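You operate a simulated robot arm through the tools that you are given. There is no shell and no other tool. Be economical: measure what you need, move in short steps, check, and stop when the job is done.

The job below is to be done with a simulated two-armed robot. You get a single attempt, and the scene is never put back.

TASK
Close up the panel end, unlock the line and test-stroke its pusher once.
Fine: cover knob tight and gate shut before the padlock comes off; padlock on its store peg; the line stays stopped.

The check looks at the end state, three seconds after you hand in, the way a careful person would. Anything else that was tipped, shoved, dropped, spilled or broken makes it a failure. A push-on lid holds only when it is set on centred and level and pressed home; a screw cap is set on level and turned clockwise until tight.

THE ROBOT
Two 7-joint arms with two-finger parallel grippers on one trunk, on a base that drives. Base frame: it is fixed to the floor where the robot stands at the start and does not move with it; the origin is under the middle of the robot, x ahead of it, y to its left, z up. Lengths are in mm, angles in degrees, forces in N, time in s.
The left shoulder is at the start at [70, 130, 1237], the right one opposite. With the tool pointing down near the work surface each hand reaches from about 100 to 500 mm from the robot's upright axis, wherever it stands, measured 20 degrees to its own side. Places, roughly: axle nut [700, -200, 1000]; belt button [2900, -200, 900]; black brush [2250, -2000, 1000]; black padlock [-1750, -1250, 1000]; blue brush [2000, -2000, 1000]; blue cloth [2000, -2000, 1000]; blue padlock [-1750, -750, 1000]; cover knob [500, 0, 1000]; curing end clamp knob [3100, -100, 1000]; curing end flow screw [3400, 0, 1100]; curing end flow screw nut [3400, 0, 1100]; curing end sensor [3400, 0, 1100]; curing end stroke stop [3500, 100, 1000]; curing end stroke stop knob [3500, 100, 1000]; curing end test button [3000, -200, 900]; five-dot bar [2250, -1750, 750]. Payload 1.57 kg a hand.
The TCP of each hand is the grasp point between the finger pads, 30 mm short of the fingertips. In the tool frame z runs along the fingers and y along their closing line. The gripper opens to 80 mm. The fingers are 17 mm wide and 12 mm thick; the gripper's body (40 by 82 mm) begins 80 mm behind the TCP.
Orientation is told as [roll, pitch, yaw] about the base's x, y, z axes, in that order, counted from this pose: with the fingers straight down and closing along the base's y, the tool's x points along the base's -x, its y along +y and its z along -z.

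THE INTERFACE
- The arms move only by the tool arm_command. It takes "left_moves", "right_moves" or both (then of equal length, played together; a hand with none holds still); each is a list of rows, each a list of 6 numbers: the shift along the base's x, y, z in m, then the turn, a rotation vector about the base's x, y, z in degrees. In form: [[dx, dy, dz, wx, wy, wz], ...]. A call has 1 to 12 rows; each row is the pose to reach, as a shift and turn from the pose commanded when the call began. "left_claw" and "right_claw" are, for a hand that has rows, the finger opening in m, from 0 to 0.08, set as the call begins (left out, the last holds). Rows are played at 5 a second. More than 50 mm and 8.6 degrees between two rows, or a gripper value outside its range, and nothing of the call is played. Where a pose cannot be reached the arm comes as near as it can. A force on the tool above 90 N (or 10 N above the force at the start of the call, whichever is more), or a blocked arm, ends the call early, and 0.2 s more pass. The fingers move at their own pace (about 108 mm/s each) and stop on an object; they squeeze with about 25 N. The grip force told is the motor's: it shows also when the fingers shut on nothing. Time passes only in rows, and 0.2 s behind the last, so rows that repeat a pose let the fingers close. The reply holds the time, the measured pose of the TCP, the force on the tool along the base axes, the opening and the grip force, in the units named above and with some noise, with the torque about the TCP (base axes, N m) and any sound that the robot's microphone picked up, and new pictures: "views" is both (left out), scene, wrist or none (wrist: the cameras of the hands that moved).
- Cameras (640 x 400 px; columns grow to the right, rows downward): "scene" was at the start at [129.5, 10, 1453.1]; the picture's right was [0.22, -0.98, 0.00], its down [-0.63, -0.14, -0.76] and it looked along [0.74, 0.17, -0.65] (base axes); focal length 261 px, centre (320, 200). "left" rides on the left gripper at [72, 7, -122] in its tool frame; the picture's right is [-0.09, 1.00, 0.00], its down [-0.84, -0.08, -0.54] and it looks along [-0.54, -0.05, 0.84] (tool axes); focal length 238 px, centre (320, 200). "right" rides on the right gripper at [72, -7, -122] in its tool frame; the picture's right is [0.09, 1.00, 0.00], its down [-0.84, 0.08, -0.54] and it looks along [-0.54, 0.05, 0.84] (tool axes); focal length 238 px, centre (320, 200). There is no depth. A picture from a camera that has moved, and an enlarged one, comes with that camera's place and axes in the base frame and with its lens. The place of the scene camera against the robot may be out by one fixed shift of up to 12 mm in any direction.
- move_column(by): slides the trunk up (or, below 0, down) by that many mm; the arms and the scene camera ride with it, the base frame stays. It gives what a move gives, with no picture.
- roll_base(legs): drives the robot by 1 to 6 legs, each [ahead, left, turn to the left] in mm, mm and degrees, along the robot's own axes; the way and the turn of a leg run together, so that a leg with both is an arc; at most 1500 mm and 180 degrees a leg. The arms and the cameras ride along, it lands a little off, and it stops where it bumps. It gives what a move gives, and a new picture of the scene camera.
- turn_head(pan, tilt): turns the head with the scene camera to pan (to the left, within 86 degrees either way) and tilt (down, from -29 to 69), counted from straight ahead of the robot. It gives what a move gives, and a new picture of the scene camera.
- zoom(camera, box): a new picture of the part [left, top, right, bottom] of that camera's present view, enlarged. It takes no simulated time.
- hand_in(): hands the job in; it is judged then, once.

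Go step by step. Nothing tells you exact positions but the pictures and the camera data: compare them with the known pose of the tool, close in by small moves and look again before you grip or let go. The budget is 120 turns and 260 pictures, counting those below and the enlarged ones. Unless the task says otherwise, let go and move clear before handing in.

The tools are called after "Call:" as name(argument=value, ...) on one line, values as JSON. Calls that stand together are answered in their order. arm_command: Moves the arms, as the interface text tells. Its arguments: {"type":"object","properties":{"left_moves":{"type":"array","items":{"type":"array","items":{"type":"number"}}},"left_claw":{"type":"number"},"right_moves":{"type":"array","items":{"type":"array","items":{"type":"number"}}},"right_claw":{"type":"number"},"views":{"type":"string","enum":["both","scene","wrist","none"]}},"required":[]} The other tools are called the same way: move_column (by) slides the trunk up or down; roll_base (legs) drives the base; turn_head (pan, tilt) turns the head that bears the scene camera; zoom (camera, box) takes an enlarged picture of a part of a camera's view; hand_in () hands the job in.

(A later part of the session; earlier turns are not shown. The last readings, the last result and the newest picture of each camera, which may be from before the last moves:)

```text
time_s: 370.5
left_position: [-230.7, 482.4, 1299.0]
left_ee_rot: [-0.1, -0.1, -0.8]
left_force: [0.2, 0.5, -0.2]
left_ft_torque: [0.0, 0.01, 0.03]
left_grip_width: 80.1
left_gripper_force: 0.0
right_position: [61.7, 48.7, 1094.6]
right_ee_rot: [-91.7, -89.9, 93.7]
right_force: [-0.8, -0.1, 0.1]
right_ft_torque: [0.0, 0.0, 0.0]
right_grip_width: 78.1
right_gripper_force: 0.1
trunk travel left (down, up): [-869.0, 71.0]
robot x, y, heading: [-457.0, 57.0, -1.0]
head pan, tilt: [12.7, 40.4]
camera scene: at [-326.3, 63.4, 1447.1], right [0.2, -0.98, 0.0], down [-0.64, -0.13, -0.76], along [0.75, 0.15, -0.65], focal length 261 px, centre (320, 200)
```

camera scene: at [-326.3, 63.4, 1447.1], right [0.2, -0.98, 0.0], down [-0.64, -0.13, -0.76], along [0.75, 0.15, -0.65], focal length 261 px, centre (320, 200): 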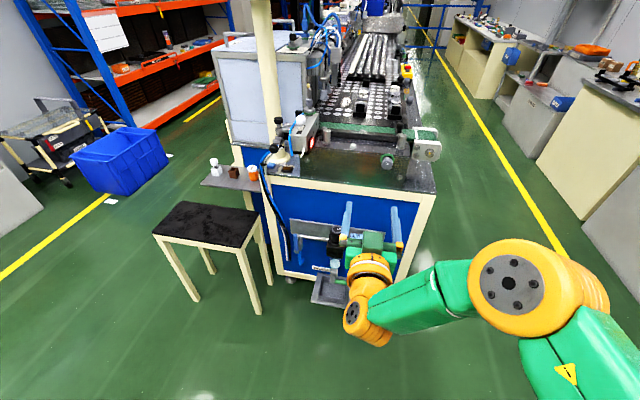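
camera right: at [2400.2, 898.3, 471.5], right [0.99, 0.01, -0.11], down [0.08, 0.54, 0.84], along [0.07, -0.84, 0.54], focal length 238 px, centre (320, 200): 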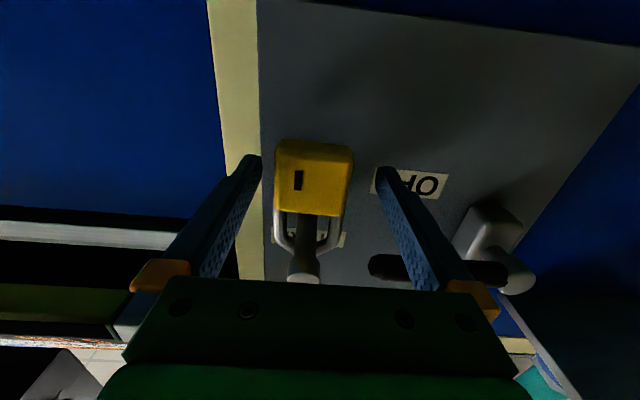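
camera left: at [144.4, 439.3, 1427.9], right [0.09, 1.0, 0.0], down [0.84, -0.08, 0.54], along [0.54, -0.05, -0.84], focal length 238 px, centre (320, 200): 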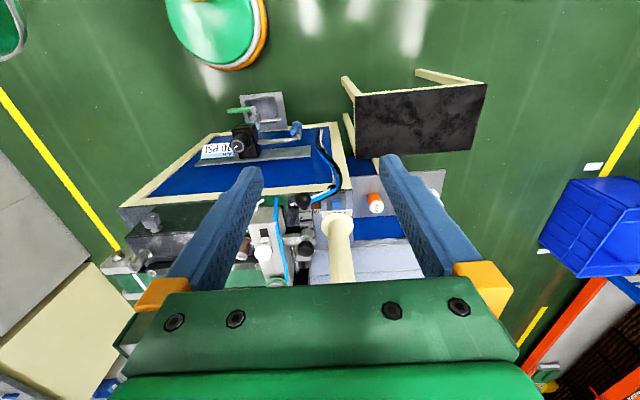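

Now I fold the right hand to point down, out of the way, before approaching with the left hand.

Call:
arm_command(right_moves=[[-0.03, -0.02, 0.02, 0, 8, 0], [-0.06, -0.04, 0.04, 0, 16, 0], [-0.09, -0.06, 0.06, 0, 24, 0], [-0.12, -0.08, 0.08, 0, 32, 0], [-0.15, -0.1, 0.1, 0, 40, 0], [-0.18, -0.12, 0.12, 0, 48, 0], [-0.2, -0.14, 0.14, 0, 56, 0], [-0.2, -0.17, 0.15, 0, 64, 0], [-0.2, -0.2, 0.15, 0, 72, 0], [-0.2, -0.23, 0.15, 0, 80, 0], [-0.2, -0.25, 0.15, 0, 88, 0], [-0.2, -0.25, 0.15, 0, 90, 0]], views="none")

Call:
roll_base(legs=[[0, 110, 1], [440, 0, 0]])

Call:
turn_head(pan=30, tilt=45)

Call:
zoom(camera="scene", box=[240, 120, 400, 240])

```text
time_s: 373.1
left_position: [-229.6, 484.8, 1299.9]
left_ee_rot: [-0.1, -0.1, -0.9]
left_force: [0.2, -0.1, 0.2]
left_ft_torque: [-0.03, -0.03, -0.02]
left_grip_width: 80.0
left_gripper_force: 0.0
right_position: [-138.8, -201.3, 1244.3]
right_ee_rot: [2.1, 0.1, 0.1]
right_force: [0.4, 0.1, -0.4]
right_ft_torque: [0.03, -0.02, 0.0]
right_grip_width: 78.3
right_gripper_force: 0.0
trunk travel left (down, up): [-869.0, 71.0]
robot x, y, heading: [-454.7, 56.7, -1.1]
head pan, tilt: [12.7, 40.4]
```

```text
time_s: 376.6
left_position: [202.3, 598.3, 1300.3]
left_ee_rot: [-0.1, -0.1, 0.2]
left_force: [0.1, 0.1, -0.8]
left_ft_torque: [0.0, -0.05, 0.0]
left_grip_width: 79.8
left_gripper_force: 0.0
right_position: [306.6, -86.4, 1245.8]
right_ee_rot: [1.9, -0.1, 1.1]
right_force: [-1.0, 0.6, -0.4]
right_ft_torque: [0.0, 0.02, -0.03]
right_grip_width: 77.9
right_gripper_force: 0.1
trunk travel left (down, up): [-869.0, 71.0]
robot x, y, heading: [-15.2, 165.3, -0.1]
head pan, tilt: [12.7, 40.4]
camera scene: at [112.8, 176.5, 1447.4], right [0.22, -0.98, 0.0], down [-0.63, -0.14, -0.76], along [0.74, 0.17, -0.65], focal length 261 px, centre (320, 200)
```

scene: 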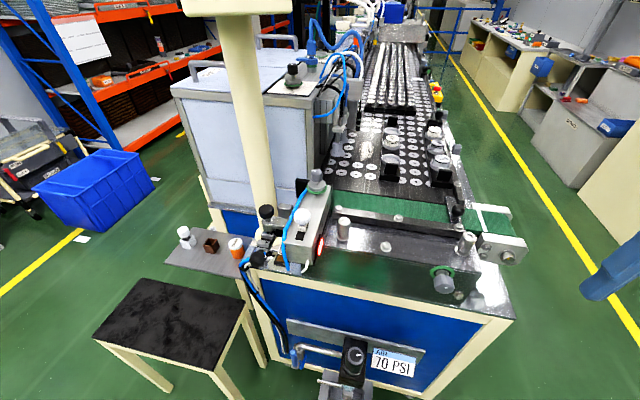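

```text
time_s: 377.4
left_position: [203.9, 598.4, 1298.7]
left_ee_rot: [-0.2, -0.1, 0.2]
left_force: [0.9, 0.6, 0.0]
left_ft_torque: [-0.02, 0.0, 0.02]
left_grip_width: 79.9
left_gripper_force: 0.0
right_position: [307.7, -87.1, 1243.8]
right_ee_rot: [2.0, 0.0, 1.1]
right_force: [0.3, 0.0, 1.5]
right_ft_torque: [-0.01, -0.01, 0.0]
right_grip_width: 78.2
right_gripper_force: 0.1
trunk travel left (down, up): [-869.0, 71.0]
robot x, y, heading: [-15.3, 168.4, 0.2]
head pan, tilt: [30.0, 45.0]
camera scene: at [103.3, 198.3, 1440.5], right [0.5, -0.87, 0.0], down [-0.61, -0.35, -0.71], along [0.61, 0.35, -0.71], focal length 261 px, centre (320, 200)
```

scene: 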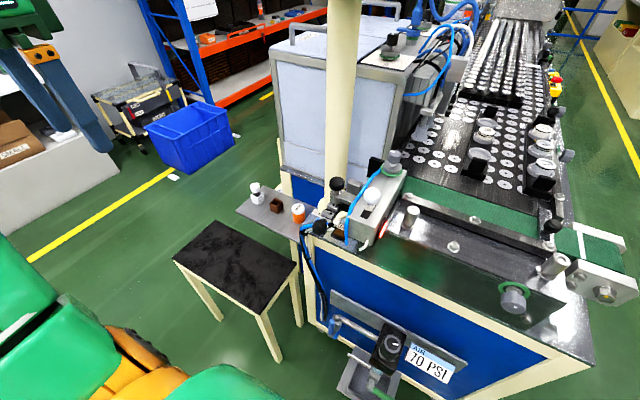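

```text
3.33 times, centred on (320, 180) of scene
camera zoom: at [103.3, 198.3, 1440.5], right [0.5, -0.87, 0.0], down [-0.61, -0.35, -0.71], along [0.61, 0.35, -0.71], focal length 869 px, centre (320, 267)
```

zoom: 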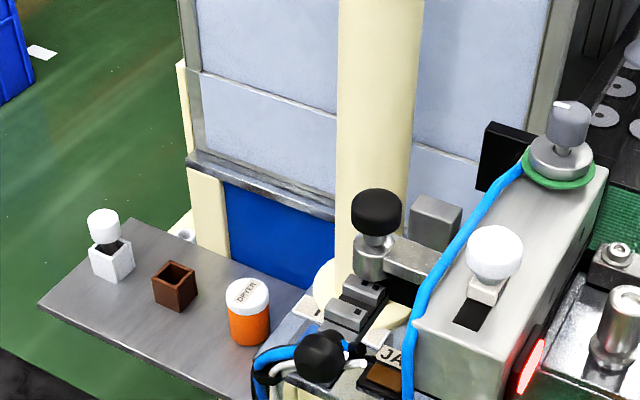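

I'll move the base a bit closer/left, lower the trunk, and look with the left wrist camera for the TEST button near the pole base.

Call:
roll_base(legs=[[75, 60, 0]])

Call:
move_column(by=-100)

Call:
arm_command(left_moves=[[0.02, -0.04, 0, 0, 0, 0], [0.04, -0.08, 0, 0, 0, 0], [0.06, -0.12, -0.01, 0, 0, 0], [0.08, -0.16, -0.02, 0, 0, 0], [0.1, -0.19, -0.03, 0, 0, 0]], left_claw=0, views="wrist")

Call:
zoom(camera="left", box=[240, 120, 480, 290])

```text
time_s: 378.5
left_position: [272.9, 654.0, 1302.5]
left_ee_rot: [0.1, -0.3, 0.3]
left_force: [0.4, 0.0, 0.7]
left_ft_torque: [0.03, -0.07, 0.03]
left_grip_width: 80.0
left_gripper_force: 0.2
right_position: [376.6, -29.9, 1245.1]
right_ee_rot: [2.2, -0.3, 1.1]
right_force: [-0.5, 0.2, -0.2]
right_ft_torque: [0.07, -0.05, -0.02]
right_grip_width: 78.1
right_gripper_force: 0.1
trunk travel left (down, up): [-869.0, 71.0]
robot x, y, heading: [62.6, 225.7, -0.0]
head pan, tilt: [30.0, 45.0]
camera scene: at [171.1, 252.8, 1441.2], right [0.5, -0.87, 0.0], down [-0.61, -0.35, -0.71], along [0.62, 0.36, -0.7], focal length 261 px, centre (320, 200)
```

scene: 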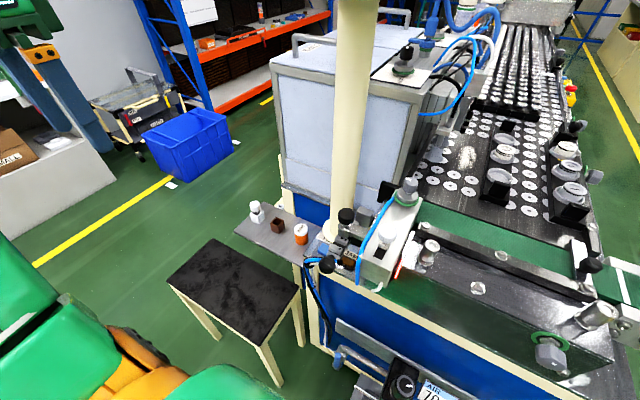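

```text
time_s: 379.9
left_position: [278.8, 657.3, 1200.1]
left_ee_rot: [-0.1, -0.1, 0.1]
left_force: [0.4, 0.4, 0.1]
left_ft_torque: [0.02, 0.03, 0.05]
left_grip_width: 80.1
left_gripper_force: 0.0
right_position: [381.6, -25.6, 1144.2]
right_ee_rot: [1.9, -0.1, 1.1]
right_force: [0.3, 0.1, -0.2]
right_ft_torque: [0.04, -0.01, 0.0]
right_grip_width: 78.0
right_gripper_force: 0.0
trunk travel left (down, up): [-769.0, 171.0]
robot x, y, heading: [60.8, 223.1, 0.1]
head pan, tilt: [30.0, 45.0]
```

```text
time_s: 381.1
left_position: [378.8, 467.9, 1170.6]
left_ee_rot: [-0.2, 0.1, 0.1]
left_force: [0.5, -0.4, 0.2]
left_ft_torque: [0.03, 0.01, 0.01]
left_grip_width: 0.0
left_gripper_force: 21.1
right_position: [383.4, -26.6, 1143.7]
right_ee_rot: [2.0, 0.1, 1.0]
right_force: [0.0, 0.7, 0.4]
right_ft_torque: [0.04, 0.02, -0.03]
right_grip_width: 77.9
right_gripper_force: 0.1
trunk travel left (down, up): [-769.0, 171.0]
robot x, y, heading: [54.8, 225.9, 0.5]
head pan, tilt: [30.0, 45.0]
camera left: at [306.3, 474.5, 1293.3], right [0.09, 1.0, 0.0], down [0.84, -0.07, 0.54], along [0.54, -0.05, -0.84], focal length 238 px, centre (320, 200)
```

left: 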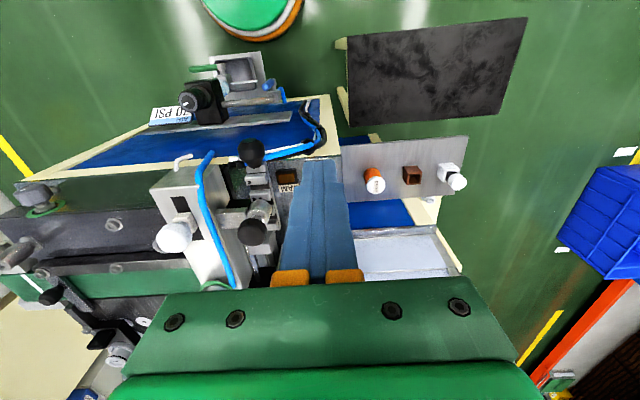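

```text
2.35 times, centred on (360, 205) of left
camera zoom: at [306.3, 474.5, 1293.3], right [0.09, 1.0, 0.0], down [0.84, -0.07, 0.54], along [0.54, -0.05, -0.84], focal length 561 px, centre (226, 188)
```

zoom: 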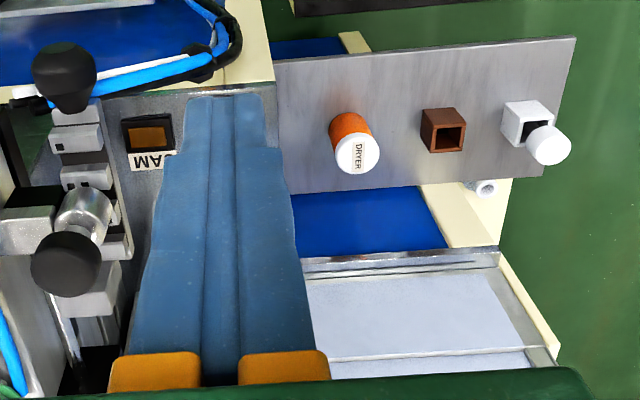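

The TEST button is computed at (498, 452, ~908), hidden behind the fingers. I tilt the left hand 25° forward and hover above it.

Call:
arm_command(left_moves=[[0.03, -0.004, 0, 0, -8, 0], [0.06, -0.008, 0, 0, -16, 0], [0.09, -0.012, -0.01, 0, -24, 0], [0.115, -0.016, -0.04, 0, -25, 0], [0.115, -0.016, -0.08, 0, -25, 0], [0.115, -0.016, -0.12, 0, -25, 0], [0.115, -0.016, -0.16, 0, -25, 0]], views="both")

Call:
zoom(camera="left", box=[220, 80, 460, 260])

Call:
zoom(camera="scene", box=[260, 160, 420, 290])

```text
time_s: 382.6
left_position: [492.6, 452.9, 1008.8]
left_ee_rot: [-0.3, -25.1, 0.2]
left_force: [0.6, -1.4, 0.4]
left_ft_torque: [0.02, 0.0, 0.02]
left_grip_width: 0.0
left_gripper_force: 20.9
right_position: [383.7, -25.5, 1143.8]
right_ee_rot: [2.0, 0.1, 1.1]
right_force: [0.5, -0.6, -0.9]
right_ft_torque: [0.05, 0.02, 0.02]
right_grip_width: 78.1
right_gripper_force: 0.2
trunk travel left (down, up): [-769.0, 171.0]
robot x, y, heading: [60.3, 225.4, -0.0]
head pan, tilt: [30.0, 45.0]
camera scene: at [179.1, 258.7, 1340.4], right [0.5, -0.87, 0.0], down [-0.61, -0.35, -0.71], along [0.61, 0.35, -0.71], focal length 261 px, centre (320, 200)
camera left: at [374.9, 460.3, 1089.2], right [0.08, 1.0, 0.03], down [0.53, -0.07, 0.85], along [0.84, -0.05, -0.53], focal length 238 px, centre (320, 200)
```

scene: 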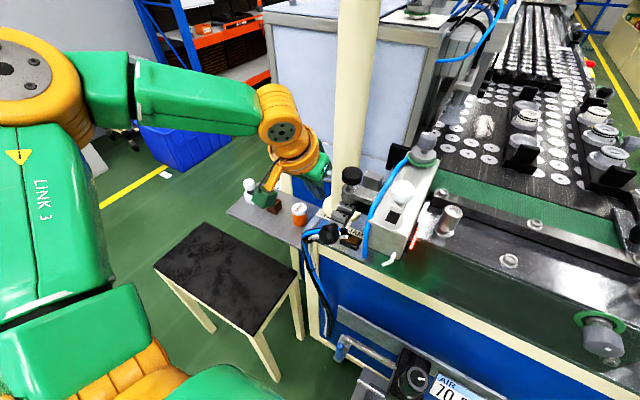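
left: 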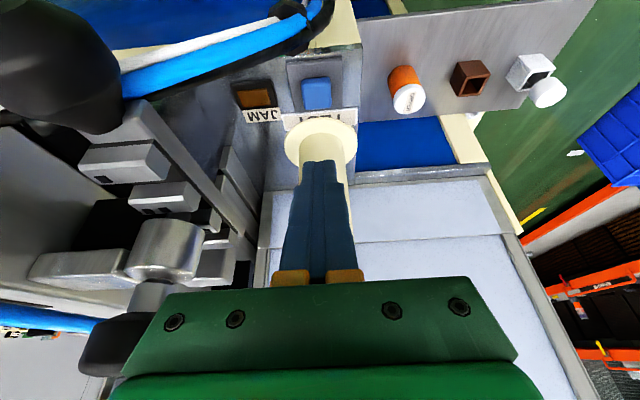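

```text
2.22 times, centred on (340, 170) of left
camera zoom: at [374.9, 460.3, 1089.2], right [0.08, 1.0, 0.03], down [0.53, -0.07, 0.85], along [0.84, -0.05, -0.53], focal length 530 px, centre (276, 267)
```

zoom: 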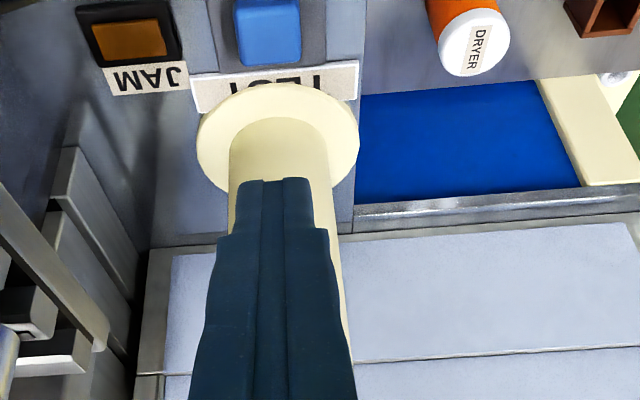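

```text
3.08 times, centred on (340, 225) of scene
camera zoom: at [179.1, 258.7, 1340.4], right [0.5, -0.87, 0.0], down [-0.61, -0.35, -0.71], along [0.61, 0.35, -0.71], focal length 802 px, centre (258, 123)
```

zoom: 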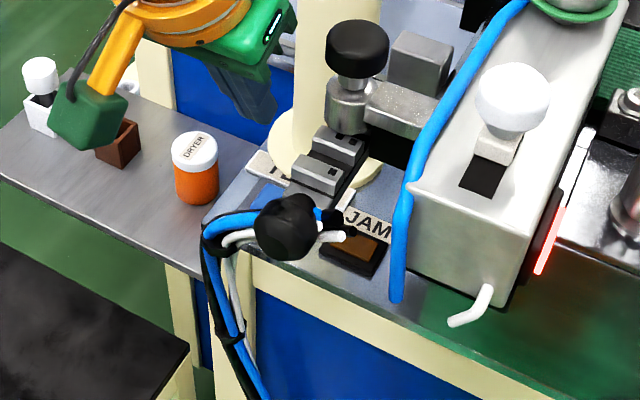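

The TEST button is confirmed at (497, 453), and the pole flange is close behind it. I descend to just above the button.

Call:
arm_command(left_moves=[[-0.0045, 0, -0.03, 0, 0, 0], [-0.0045, 0, -0.05, 0, 0, 0], [-0.0045, 0, -0.06, 0, 0, 0]], views="wrist")

Call:
zoom(camera="left", box=[220, 60, 460, 220])

Call:
zoom(camera="scene", box=[290, 180, 390, 260])

```text
time_s: 383.4
left_position: [490.2, 453.2, 949.3]
left_ee_rot: [-0.1, -25.1, 0.2]
left_force: [-0.2, -0.3, -0.3]
left_ft_torque: [-0.04, -0.01, -0.02]
left_grip_width: 0.0
left_gripper_force: 21.1
right_position: [382.8, -26.4, 1143.8]
right_ee_rot: [2.0, 0.0, 1.1]
right_force: [-0.2, -0.1, 0.5]
right_ft_torque: [0.03, -0.02, 0.01]
right_grip_width: 78.0
right_gripper_force: 0.1
trunk travel left (down, up): [-769.0, 171.0]
robot x, y, heading: [57.1, 225.2, 0.2]
head pan, tilt: [30.0, 45.0]
camera left: at [371.2, 461.0, 1030.2], right [0.08, 1.0, 0.04], down [0.53, -0.07, 0.85], along [0.85, -0.05, -0.53], focal length 238 px, centre (320, 200)
```

left: 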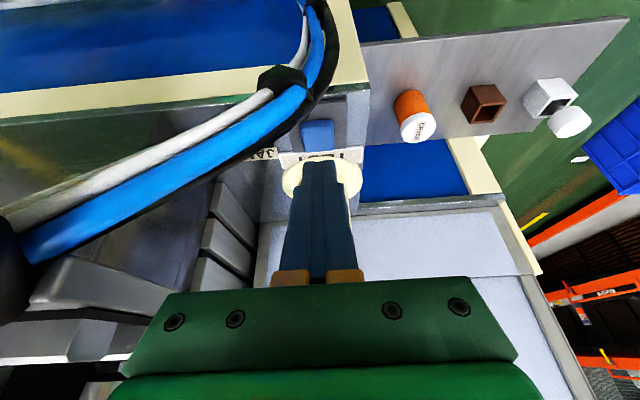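

```text
2.50 times, centred on (340, 140) of left
camera zoom: at [371.2, 461.0, 1030.2], right [0.08, 1.0, 0.04], down [0.53, -0.07, 0.85], along [0.85, -0.05, -0.53], focal length 596 px, centre (270, 350)
```

zoom: 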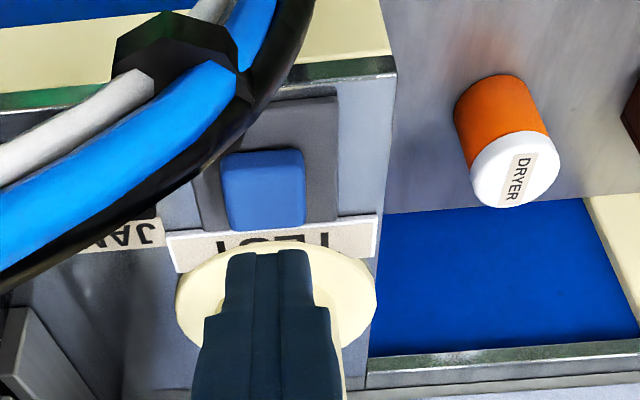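

```text
5.00 times, centred on (340, 220) of scene
camera zoom: at [177.9, 258.4, 1340.5], right [0.5, -0.87, 0.0], down [-0.61, -0.35, -0.71], along [0.61, 0.35, -0.71], focal length 1303 px, centre (220, 100)
```

zoom: 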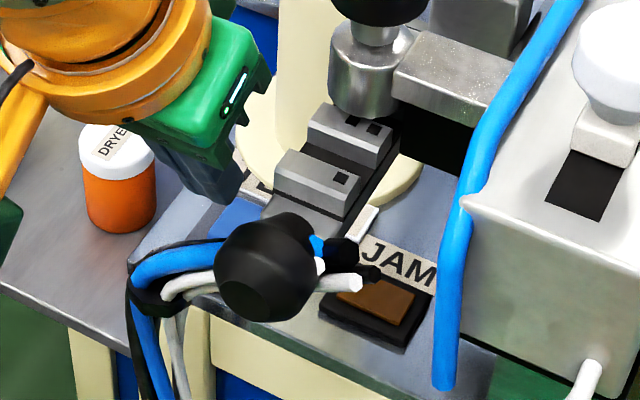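

Re-triangulating over wider baselines puts the button at (523, 453, ~867). I shift 24 mm forward and lower a bit, staying above it.

Call:
arm_command(left_moves=[[0.012, 0, -0.005, 0, 0, 0], [0.024, 0, -0.015, 0, 0, 0], [0.024, 0, -0.035, 0, 0, 0]], views="wrist")

Call:
zoom(camera="left", box=[220, 60, 460, 220])

Call:
zoom(camera="scene", box=[290, 180, 390, 260])

```text
time_s: 384.2
left_position: [512.1, 452.3, 913.5]
left_ee_rot: [-0.2, -25.1, 0.1]
left_force: [-0.7, -0.5, 0.8]
left_ft_torque: [-0.02, 0.01, -0.01]
left_grip_width: 0.3
left_gripper_force: 21.3
right_position: [383.7, -26.4, 1144.2]
right_ee_rot: [2.0, 0.1, 1.2]
right_force: [0.0, 0.2, 0.7]
right_ft_torque: [-0.03, -0.03, 0.0]
right_grip_width: 78.0
right_gripper_force: 0.1
trunk travel left (down, up): [-769.0, 171.0]
robot x, y, heading: [61.9, 223.5, 0.3]
head pan, tilt: [30.0, 45.0]
camera left: at [395.1, 459.2, 994.2], right [0.08, 1.0, 0.04], down [0.53, -0.07, 0.85], along [0.85, -0.05, -0.53], focal length 238 px, centre (320, 200)
```

left: 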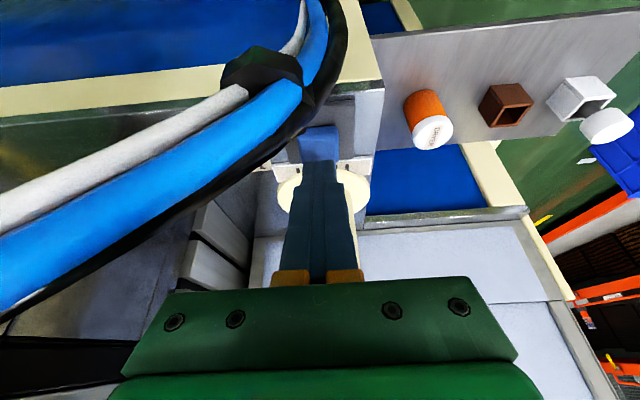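

```text
2.50 times, centred on (340, 140) of left
camera zoom: at [395.1, 459.2, 994.2], right [0.08, 1.0, 0.04], down [0.53, -0.07, 0.85], along [0.85, -0.05, -0.53], focal length 596 px, centre (270, 350)
```

zoom: 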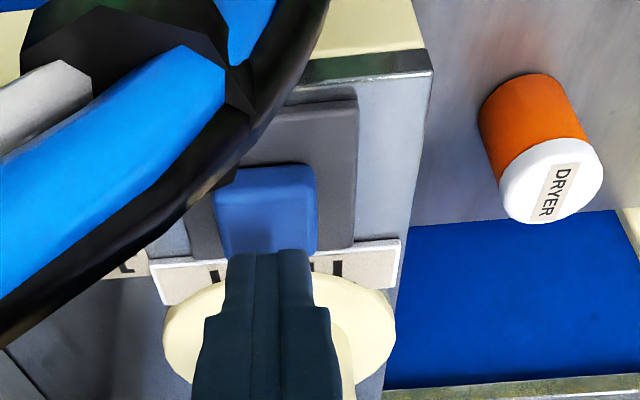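

```text
5.00 times, centred on (340, 220) of scene
camera zoom: at [178.2, 258.6, 1340.4], right [0.5, -0.87, 0.0], down [-0.61, -0.35, -0.71], along [0.61, 0.35, -0.71], focal length 1303 px, centre (220, 100)
```

zoom: 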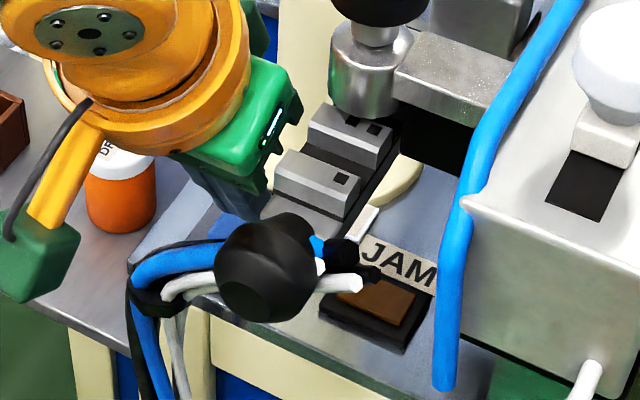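

The button is at about (528, 452, 860). I descend in small steps watching force and sound.

Call:
arm_command(left_moves=[[0.006, 0, -0.008, 0, 0, 0], [0.006, 0, -0.014, 0, 0, 0], [0.006, 0, -0.018, 0, 0, 0]], views="wrist")

Call:
zoom(camera="left", box=[240, 80, 420, 200])

```text
time_s: 385.1
left_position: [518.6, 451.6, 896.5]
left_ee_rot: [-0.2, -25.1, 0.2]
left_force: [0.0, 0.0, 2.4]
left_ft_torque: [-0.03, 0.03, 0.01]
left_grip_width: 0.0
left_gripper_force: 21.7
right_position: [382.1, -25.6, 1144.8]
right_ee_rot: [2.1, 0.0, 1.1]
right_force: [0.4, -1.0, 0.3]
right_ft_torque: [0.01, 0.01, -0.03]
right_grip_width: 77.9
right_gripper_force: 0.0
trunk travel left (down, up): [-769.0, 171.0]
robot x, y, heading: [61.6, 225.4, 0.2]
head pan, tilt: [30.0, 45.0]
heard: click
camera left: at [401.3, 459.4, 977.1], right [0.08, 1.0, 0.04], down [0.53, -0.07, 0.85], along [0.85, -0.05, -0.53], focal length 238 px, centre (320, 200)
```

left: 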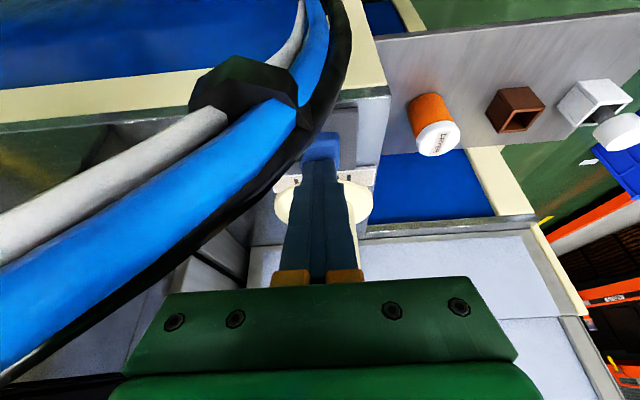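

```text
3.33 times, centred on (330, 140) of left
camera zoom: at [401.3, 459.4, 977.1], right [0.08, 1.0, 0.04], down [0.53, -0.07, 0.85], along [0.85, -0.05, -0.53], focal length 794 px, centre (287, 400)
```

zoom: 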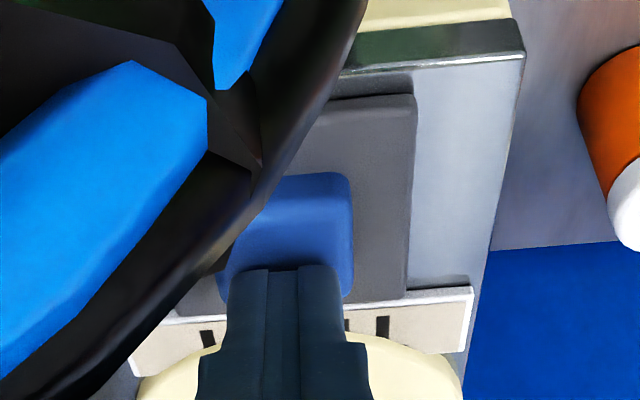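

A click: the TEST button pressed. I lift off and check whether the pusher moved.

Call:
arm_command(left_moves=[[0, 0, 0.005, 0, 0, 0], [0, 0, 0.02, 0, 0, 0], [0, 0, 0.05, 0, 0, 0]], views="scene")

Call:
zoom(camera="scene", box=[330, 110, 480, 270])

```text
time_s: 385.9
left_position: [518.0, 451.1, 945.4]
left_ee_rot: [-0.2, -25.1, 0.1]
left_force: [-0.3, -0.6, -0.4]
left_ft_torque: [0.03, 0.02, -0.02]
left_grip_width: 0.0
left_gripper_force: 20.8
right_position: [381.1, -26.5, 1145.5]
right_ee_rot: [2.1, 0.0, 1.1]
right_force: [0.1, 0.6, -0.3]
right_ft_torque: [-0.05, -0.01, 0.02]
right_grip_width: 77.9
right_gripper_force: 0.1
trunk travel left (down, up): [-769.0, 171.0]
robot x, y, heading: [62.7, 227.8, 0.1]
head pan, tilt: [30.0, 45.0]
camera scene: at [177.1, 258.2, 1340.5], right [0.5, -0.87, 0.0], down [-0.61, -0.35, -0.71], along [0.61, 0.35, -0.71], focal length 261 px, centre (320, 200)
```

scene: 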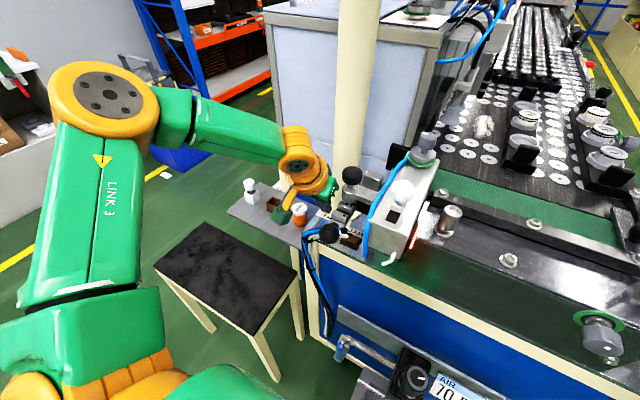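

```text
2.50 times, centred on (405, 190) of scene
camera zoom: at [177.1, 258.2, 1340.5], right [0.5, -0.87, 0.0], down [-0.61, -0.35, -0.71], along [0.61, 0.35, -0.71], focal length 652 px, centre (108, 225)
```

zoom: 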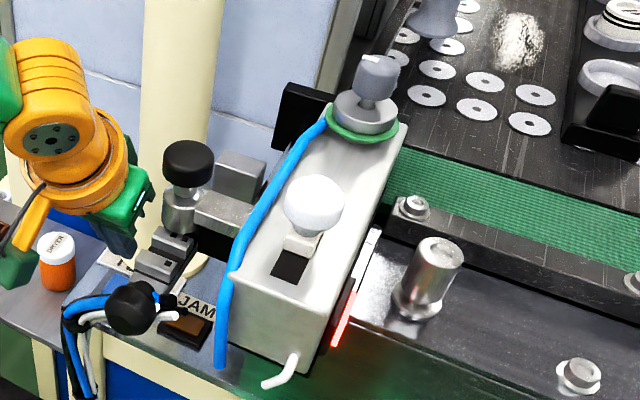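

No visible or audible stroke; the LINE isolator is still OFF, so power may be needed. I'll check the HMI screen for its state.

Call:
turn_head(pan=20, tilt=-10)

Call:
zoom(camera="scene", box=[260, 40, 420, 220])

```text
time_s: 387.1
left_position: [520.5, 451.6, 943.4]
left_ee_rot: [-0.3, -25.1, 0.3]
left_force: [-0.9, -1.2, 0.7]
left_ft_torque: [-0.03, 0.0, 0.0]
left_grip_width: 0.0
left_gripper_force: 21.5
right_position: [381.5, -25.9, 1144.5]
right_ee_rot: [2.0, 0.0, 1.2]
right_force: [0.6, -0.6, 0.5]
right_ft_torque: [0.02, 0.01, 0.01]
right_grip_width: 78.0
right_gripper_force: 0.2
trunk travel left (down, up): [-769.0, 171.0]
robot x, y, heading: [61.0, 223.8, 0.2]
head pan, tilt: [20.0, -10.0]
camera scene: at [186.8, 246.6, 1426.6], right [0.34, -0.94, 0.0], down [0.16, 0.06, -0.98], along [0.93, 0.34, 0.17], focal length 261 px, centre (320, 200)
```

scene: 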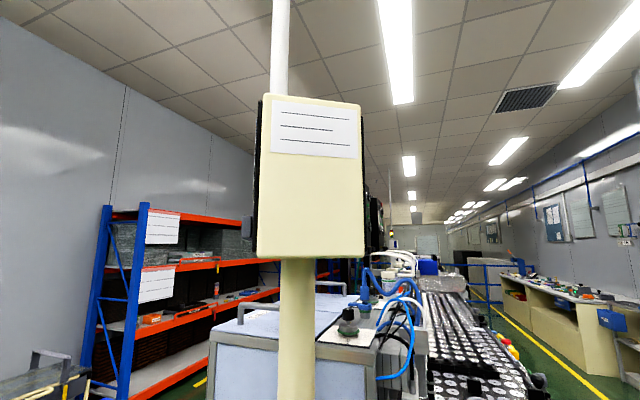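

```text
2.22 times, centred on (340, 130) of scene
camera zoom: at [186.8, 246.6, 1426.6], right [0.34, -0.94, 0.0], down [0.16, 0.06, -0.98], along [0.93, 0.34, 0.17], focal length 579 px, centre (276, 356)
```

zoom: 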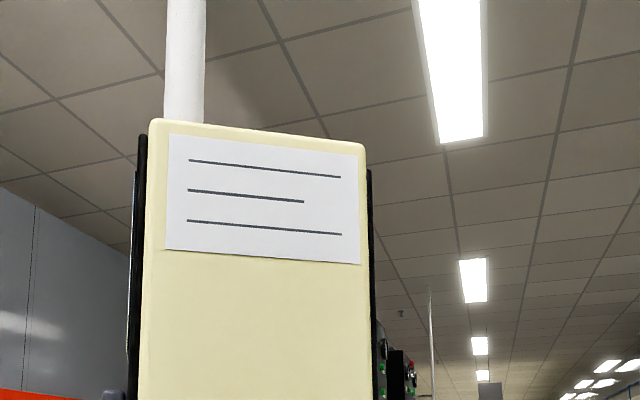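

I'll retract the left hand and go view the HMI from the left side on the way to the LINE isolator.

Call:
arm_command(left_moves=[[-0.01, 0, 0.045, 0, 0, 0], [-0.03, 0, 0.085, 0, 0, 0], [-0.06, 0, 0.12, 0, 0, 0], [-0.1, 0, 0.15, 0, 8, 0], [-0.14, 0.01, 0.17, 0, 16, 0], [-0.18, 0.02, 0.19, 0, 24, 0], [-0.22, 0.03, 0.2, 0, 25, 0], [-0.26, 0.04, 0.2, 0, 25, 0]], views="none")

Call:
move_column(by=100)

Call:
roll_base(legs=[[-480, 0, 0], [0, 900, 0]])

Call:
turn_head(pan=-33, tilt=10)

Call:
zoom(camera="scene", box=[220, 60, 440, 260])

```text
time_s: 388.9
left_position: [255.1, 493.0, 1145.1]
left_ee_rot: [-0.1, -0.1, 0.2]
left_force: [-0.1, -1.0, -0.5]
left_ft_torque: [0.01, 0.0, -0.06]
left_grip_width: 0.0
left_gripper_force: 21.4
right_position: [379.6, -26.1, 1144.0]
right_ee_rot: [1.9, -0.1, 1.1]
right_force: [-0.2, 1.1, 0.2]
right_ft_torque: [-0.01, -0.03, 0.03]
right_grip_width: 77.9
right_gripper_force: 0.0
trunk travel left (down, up): [-769.0, 171.0]
robot x, y, heading: [60.0, 226.3, 0.2]
head pan, tilt: [20.0, -10.0]
```

```text
time_s: 390.2
left_position: [256.7, 491.7, 1243.4]
left_ee_rot: [-0.1, -0.1, 0.2]
left_force: [0.0, -0.8, -0.2]
left_ft_torque: [0.0, -0.01, 0.02]
left_grip_width: 0.0
left_gripper_force: 21.2
right_position: [382.0, -26.5, 1245.2]
right_ee_rot: [1.9, 0.1, 1.1]
right_force: [-0.3, -1.1, -0.3]
right_ft_torque: [0.01, 0.02, 0.04]
right_grip_width: 78.0
right_gripper_force: 0.1
trunk travel left (down, up): [-869.0, 71.0]
robot x, y, heading: [60.4, 225.0, 0.1]
head pan, tilt: [20.0, -10.0]
```

```text
time_s: 397.5
left_position: [-216.5, 1395.6, 1244.6]
left_ee_rot: [0.0, -0.1, -0.6]
left_force: [0.0, -0.2, 0.5]
left_ft_torque: [0.02, -0.02, -0.01]
left_grip_width: 0.0
left_gripper_force: 21.4
right_position: [-97.3, 877.1, 1245.0]
right_ee_rot: [2.0, 0.1, 0.4]
right_force: [1.4, -0.3, 1.2]
right_ft_torque: [0.05, -0.04, -0.01]
right_grip_width: 78.0
right_gripper_force: 0.0
trunk travel left (down, up): [-869.0, 71.0]
robot x, y, heading: [-419.9, 1132.9, -0.7]
head pan, tilt: [20.0, -10.0]
camera scene: at [-290.1, 1152.3, 1526.7], right [0.33, -0.94, 0.0], down [0.16, 0.06, -0.98], along [0.93, 0.33, 0.17], focal length 261 px, centre (320, 200)
```

scene: 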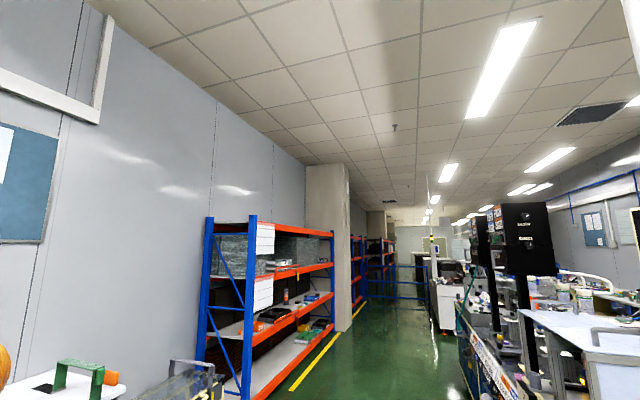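

```text
time_s: 398.7
left_position: [-216.4, 1396.9, 1244.6]
left_ee_rot: [-0.1, -0.1, -0.5]
left_force: [-0.1, 0.1, -0.2]
left_ft_torque: [-0.01, -0.01, -0.02]
left_grip_width: 0.1
left_gripper_force: 20.9
right_position: [-97.3, 879.6, 1244.5]
right_ee_rot: [2.0, 0.0, 0.4]
right_force: [0.9, 0.6, -0.2]
right_ft_torque: [0.0, 0.0, -0.02]
right_grip_width: 78.0
right_gripper_force: 0.0
trunk travel left (down, up): [-869.0, 71.0]
robot x, y, heading: [-416.1, 1136.8, -0.5]
head pan, tilt: [-33.0, 10.0]
camera scene: at [-292.3, 1074.4, 1495.4], right [-0.55, -0.83, 0.0], down [-0.14, 0.1, -0.98], along [0.82, -0.55, -0.17], focal length 261 px, centre (320, 200)
```

scene: 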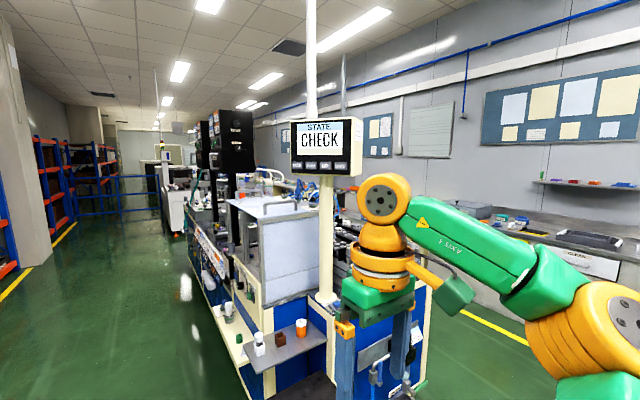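

```text
2.00 times, centred on (330, 160) of scene
camera zoom: at [-292.3, 1074.4, 1495.4], right [-0.55, -0.83, 0.0], down [-0.14, 0.1, -0.98], along [0.82, -0.55, -0.17], focal length 521 px, centre (300, 280)
```

zoom: 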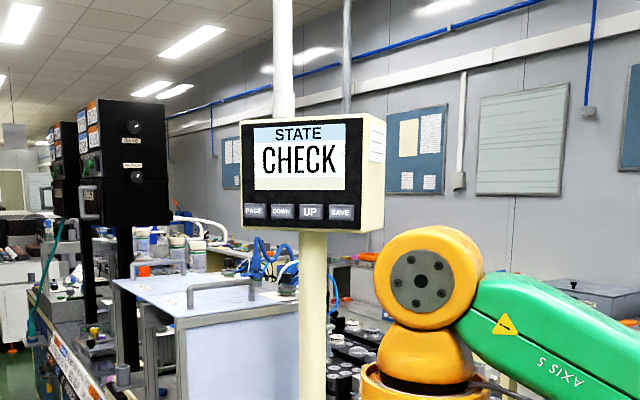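

HMI still says CHECK with the isolator OFF, so the test press had no effect; the line must be switched back ON (without pressing START) for the stroke. I drive to the isolator.

Call:
roll_base(legs=[[0, 0, -89.5], [-180, 0, 0], [0, 1450, 0], [0, 1440, 0]])

Call:
turn_head(pan=0, tilt=45)

```text
time_s: 417.6
left_position: [2735.7, 991.2, 1245.2]
left_ee_rot: [-0.1, -0.1, -93.0]
left_force: [0.4, 0.1, 0.3]
left_ft_torque: [0.0, -0.03, 0.02]
left_grip_width: 0.0
left_gripper_force: 21.5
right_position: [2212.2, 894.8, 1243.8]
right_ee_rot: [2.0, -0.1, -92.0]
right_force: [0.4, -0.8, 0.5]
right_ft_torque: [-0.01, -0.03, -0.01]
right_grip_width: 77.9
right_gripper_force: 0.0
trunk travel left (down, up): [-869.0, 71.0]
robot x, y, heading: [2481.4, 1201.8, -93.1]
head pan, tilt: [-33.0, 10.0]
camera scene: at [2420.8, 1068.2, 1495.4], right [-0.81, 0.59, 0.0], down [0.1, 0.14, -0.98], along [-0.58, -0.8, -0.17], focal length 261 px, centre (320, 200)
```

scene: 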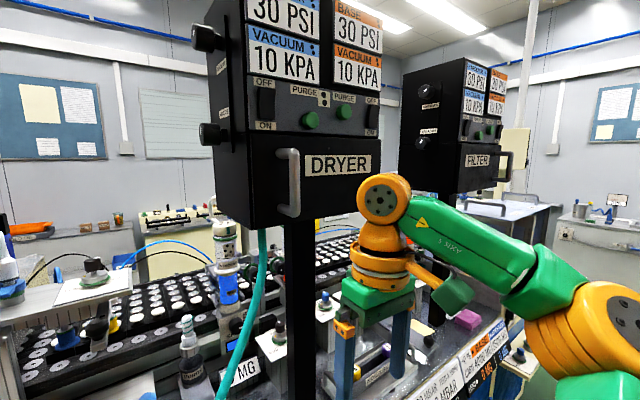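

```text
time_s: 418.6
left_position: [2736.0, 992.0, 1244.0]
left_ee_rot: [-0.2, -0.1, -93.0]
left_force: [0.6, -1.1, 0.1]
left_ft_torque: [0.0, 0.0, -0.01]
left_grip_width: 0.0
left_gripper_force: 21.7
right_position: [2213.7, 893.7, 1245.0]
right_ee_rot: [2.0, 0.1, -92.1]
right_force: [0.1, -0.4, 0.4]
right_ft_torque: [-0.01, 0.01, 0.01]
right_grip_width: 78.0
right_gripper_force: 0.1
trunk travel left (down, up): [-869.0, 71.0]
robot x, y, heading: [2480.4, 1204.2, -93.0]
head pan, tilt: [0.0, 45.0]
camera scene: at [2472.1, 1062.2, 1440.6], right [-1.0, 0.05, 0.0], down [0.04, 0.71, -0.71], along [-0.04, -0.71, -0.71], focal length 261 px, centre (320, 200)
```

scene: 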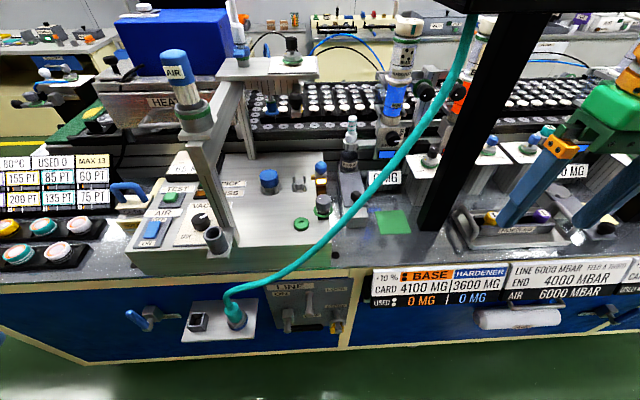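

I back off 110 mm, square up, lower the trunk and turn the right hand horizontal again with closed fingers.

Call:
roll_base(legs=[[-90, 0, 3]])

Call:
arm_command(right_moves=[[0.02, -0.01, -0.0, -8, 0, 0], [0.04, -0.02, -0.0, -16, 0, 0], [0.06, -0.03, -0.01, -24, 0, 0], [0.08, -0.04, -0.02, -32, 0, 0], [0.1, -0.05, -0.03, -40, 0, 0], [0.12, -0.06, -0.04, -48, 0, 0], [0.14, -0.07, -0.05, -56, 0, 0], [0.16, -0.07, -0.07, -64, 0, 0], [0.18, -0.07, -0.09, -72, 0, 0], [0.2, -0.07, -0.1, -80, 0, 0], [0.22, -0.07, -0.11, -88, 0, 0], [0.24, -0.07, -0.12, -90, 0, 0]], right_claw=0, views="none")

Call:
move_column(by=-400)

Call:
move_column(by=-100)

Call:
turn_head(pan=0, tilt=40)

```text
time_s: 419.8
left_position: [2748.2, 1086.5, 1243.2]
left_ee_rot: [-0.1, 0.3, -90.0]
left_force: [0.2, 1.0, -0.7]
left_ft_torque: [0.04, 0.02, 0.0]
left_grip_width: 0.0
left_gripper_force: 20.9
right_position: [2232.0, 961.8, 1242.0]
right_ee_rot: [2.0, 0.4, -89.1]
right_force: [0.2, 0.4, -0.6]
right_ft_torque: [0.04, 0.02, -0.01]
right_grip_width: 78.1
right_gripper_force: 0.1
trunk travel left (down, up): [-869.0, 71.0]
robot x, y, heading: [2483.7, 1292.1, -89.9]
head pan, tilt: [0.0, 45.0]
camera scene: at [2480.8, 1141.8, 1439.5], right [-1.0, 0.0, 0.0], down [0.0, 0.71, -0.7], along [0.0, -0.7, -0.71], focal length 261 px, centre (320, 200)
```

scene: 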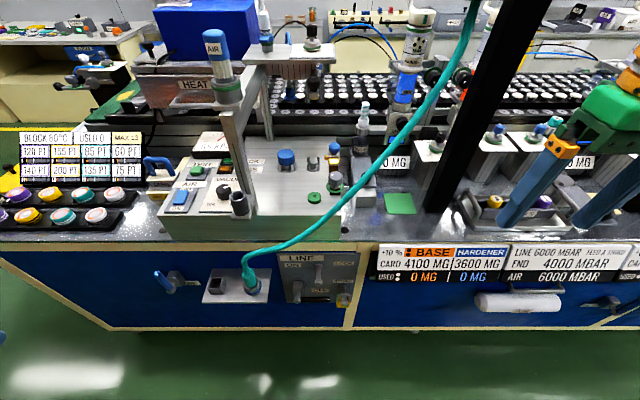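

```text
time_s: 422.4
left_position: [2749.5, 1092.1, 1243.8]
left_ee_rot: [-0.1, -0.1, -90.1]
left_force: [-0.2, -1.3, -0.3]
left_ft_torque: [0.0, 0.01, 0.02]
left_grip_width: 0.1
left_gripper_force: 20.9
right_position: [2472.2, 899.1, 1124.4]
right_ee_rot: [-95.0, -89.0, 6.9]
right_force: [0.1, 0.4, 0.6]
right_ft_torque: [-0.01, 0.0, 0.02]
right_grip_width: 0.1
right_gripper_force: 21.3
right hand out of reach, approached as far as the arm can: row 8, 9
trunk travel left (down, up): [-869.0, 71.0]
robot x, y, heading: [2485.4, 1292.4, -90.1]
head pan, tilt: [0.0, 45.0]
```

```text
time_s: 426.2
left_position: [2749.5, 1093.5, 844.8]
left_ee_rot: [-0.1, -0.2, -90.1]
left_force: [-0.7, -0.1, -0.9]
left_ft_torque: [0.0, -0.01, 0.0]
left_grip_width: 0.0
left_gripper_force: 21.4
right_position: [2472.6, 900.9, 724.6]
right_ee_rot: [-88.2, -89.0, 0.1]
right_force: [-0.1, 0.5, -0.5]
right_ft_torque: [-0.03, 0.0, 0.01]
right_grip_width: 0.0
right_gripper_force: 21.7
trunk travel left (down, up): [-469.0, 471.0]
robot x, y, heading: [2485.2, 1288.7, -90.0]
head pan, tilt: [0.0, 45.0]
```

```text
time_s: 427.5
left_position: [2750.3, 1094.2, 743.6]
left_ee_rot: [-0.1, -0.1, -90.0]
left_force: [0.0, 0.4, -0.4]
left_ft_torque: [-0.01, 0.0, -0.03]
left_grip_width: 0.0
left_gripper_force: 21.3
right_position: [2471.2, 899.6, 624.7]
right_ee_rot: [-88.5, -89.0, 0.4]
right_force: [-0.4, 0.4, 0.8]
right_ft_torque: [-0.01, 0.0, 0.0]
right_grip_width: 0.0
right_gripper_force: 21.1
trunk travel left (down, up): [-369.0, 571.0]
robot x, y, heading: [2483.3, 1290.8, -90.0]
head pan, tilt: [0.0, 45.0]
```

```text
time_s: 428.2
left_position: [2749.1, 1094.9, 744.3]
left_ee_rot: [-0.2, 0.0, -90.0]
left_force: [0.3, 0.6, 0.3]
left_ft_torque: [0.01, 0.0, -0.02]
left_grip_width: 0.0
left_gripper_force: 21.0
right_position: [2471.4, 900.2, 624.9]
right_ee_rot: [-88.1, -89.0, 0.0]
right_force: [0.2, 0.3, 0.3]
right_ft_torque: [0.02, -0.02, 0.03]
right_grip_width: 0.1
right_gripper_force: 20.9
trunk travel left (down, up): [-369.0, 571.0]
robot x, y, heading: [2484.0, 1293.4, -90.5]
head pan, tilt: [0.0, 40.0]
camera scene: at [2481.4, 1147.2, 947.7], right [-1.0, 0.0, 0.0], down [0.0, 0.64, -0.77], along [0.0, -0.77, -0.64], focal length 261 px, centre (320, 200)
```

scene: 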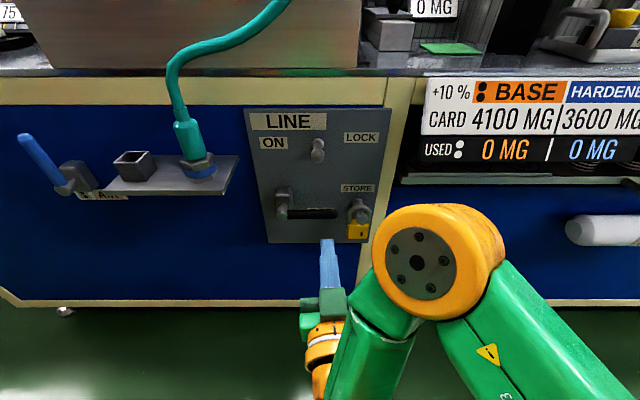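

Call:
zoom(camera="right", box=[180, 0, 500, 200])

Call:
zoom(camera="scene", box=[250, 160, 390, 260])

```text
2.00 times, centred on (340, 100) of right
camera zoom: at [2460.6, 1021.7, 553.8], right [0.99, 0.03, -0.11], down [0.07, 0.54, 0.84], along [0.09, -0.84, 0.54], focal length 477 px, centre (280, 400)
```

zoom: 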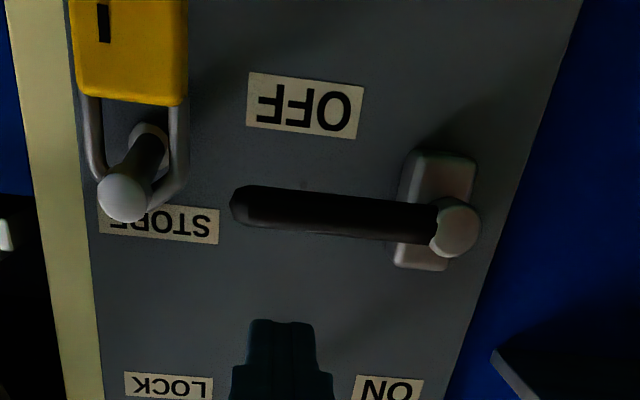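

```text
4.00 times, centred on (320, 210) of scene
camera zoom: at [2481.4, 1147.2, 947.7], right [-1.0, 0.0, 0.0], down [0.0, 0.64, -0.77], along [0.0, -0.77, -0.64], focal length 1042 px, centre (320, 160)
```

zoom: 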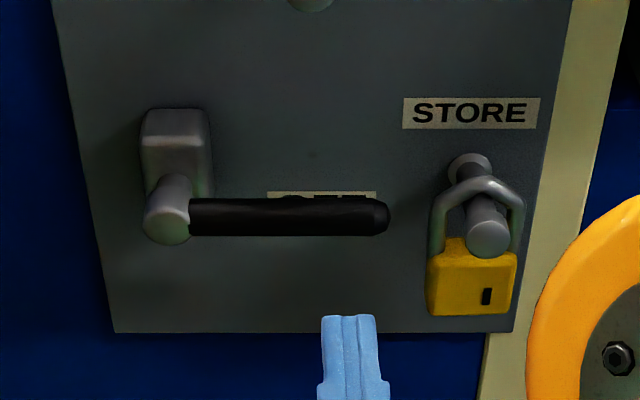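

Lever measured: pivot (2563, 602), tip x 2455, y≈775. Rod goes below the handle at x 2478, z 577 and then lifts in an arc toward ON.

Call:
arm_command(right_moves=[[0.003, 0, -0.024, 0, 0, 0], [0.006, -0.01, -0.048, 0, 0, 0], [0.007, -0.05, -0.048, 0, 0, 0], [0.007, -0.09, -0.048, 0, 0, 0], [0.007, -0.12, -0.048, 0, 0, 0]], views="wrist")

Call:
zoom(camera="scene", box=[250, 160, 390, 260])

```text
time_s: 429.4
left_position: [2748.9, 1094.1, 744.8]
left_ee_rot: [-0.2, -0.1, -90.0]
left_force: [0.1, 0.4, -0.4]
left_ft_torque: [0.02, 0.0, -0.02]
left_grip_width: 0.0
left_gripper_force: 21.3
right_position: [2484.7, 782.9, 583.1]
right_ee_rot: [-78.3, -88.8, -9.9]
right_force: [0.6, -0.1, 0.2]
right_ft_torque: [0.01, -0.02, 0.0]
right_grip_width: 0.0
right_gripper_force: 21.0
right hand out of reach, approached as far as the arm can: row 1, 2, 5
trunk travel left (down, up): [-369.0, 571.0]
robot x, y, heading: [2488.2, 1290.5, -90.3]
head pan, tilt: [0.0, 40.0]
camera right: at [2475.0, 904.2, 511.0], right [0.99, 0.03, -0.11], down [0.08, 0.54, 0.84], along [0.09, -0.84, 0.54], focal length 238 px, centre (320, 200)
```

right: 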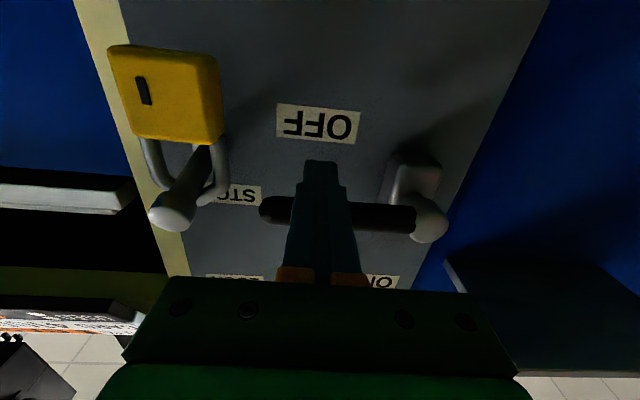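

```text
4.00 times, centred on (320, 210) of scene
camera zoom: at [2481.5, 1147.1, 947.7], right [-1.0, 0.0, 0.0], down [0.0, 0.64, -0.77], along [0.0, -0.77, -0.64], focal length 1042 px, centre (320, 160)
```

zoom: 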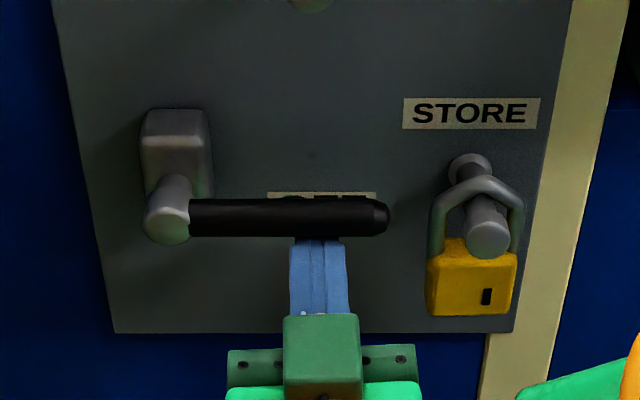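

Rod is right beneath the handle. Lift along the arc, first 30°.

Call:
arm_command(right_moves=[[-0.001, 0, 0.01, 0, 0, 0], [-0.0021, 0, 0.02, 0, 0, 0], [-0.0015, 0, 0.03, 0, 0, 0], [-0.0002, 0, 0.039, 0, 0, 0]], views="none")

Call:
zoom(camera="scene", box=[250, 150, 390, 250])

```text
time_s: 430.4
left_position: [2750.2, 1094.2, 744.4]
left_ee_rot: [-0.1, -0.1, -90.0]
left_force: [0.8, -0.1, -0.4]
left_ft_torque: [0.02, 0.03, 0.03]
left_grip_width: 0.2
left_gripper_force: 21.3
right_position: [2486.9, 783.5, 622.9]
right_ee_rot: [-86.5, -89.0, -1.5]
right_force: [0.1, 0.2, -1.8]
right_ft_torque: [0.04, 0.0, 0.01]
right_grip_width: 0.1
right_gripper_force: 21.2
trunk travel left (down, up): [-369.0, 571.0]
robot x, y, heading: [2484.6, 1291.6, -89.8]
head pan, tilt: [0.0, 40.0]
```

```text
4.00 times, centred on (320, 200) of scene
camera zoom: at [2481.5, 1146.8, 947.7], right [-1.0, 0.0, 0.0], down [0.0, 0.64, -0.77], along [0.0, -0.77, -0.64], focal length 1042 px, centre (320, 200)
```

zoom: 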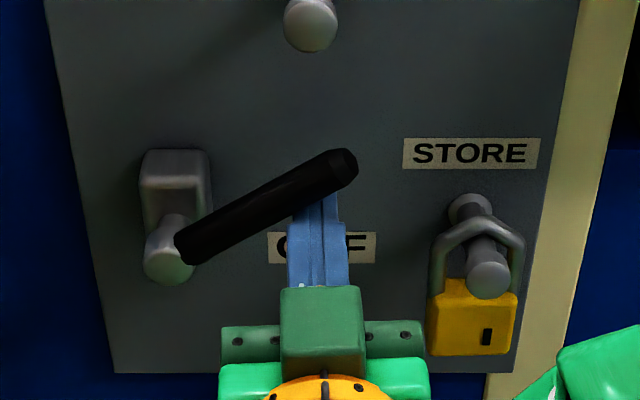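

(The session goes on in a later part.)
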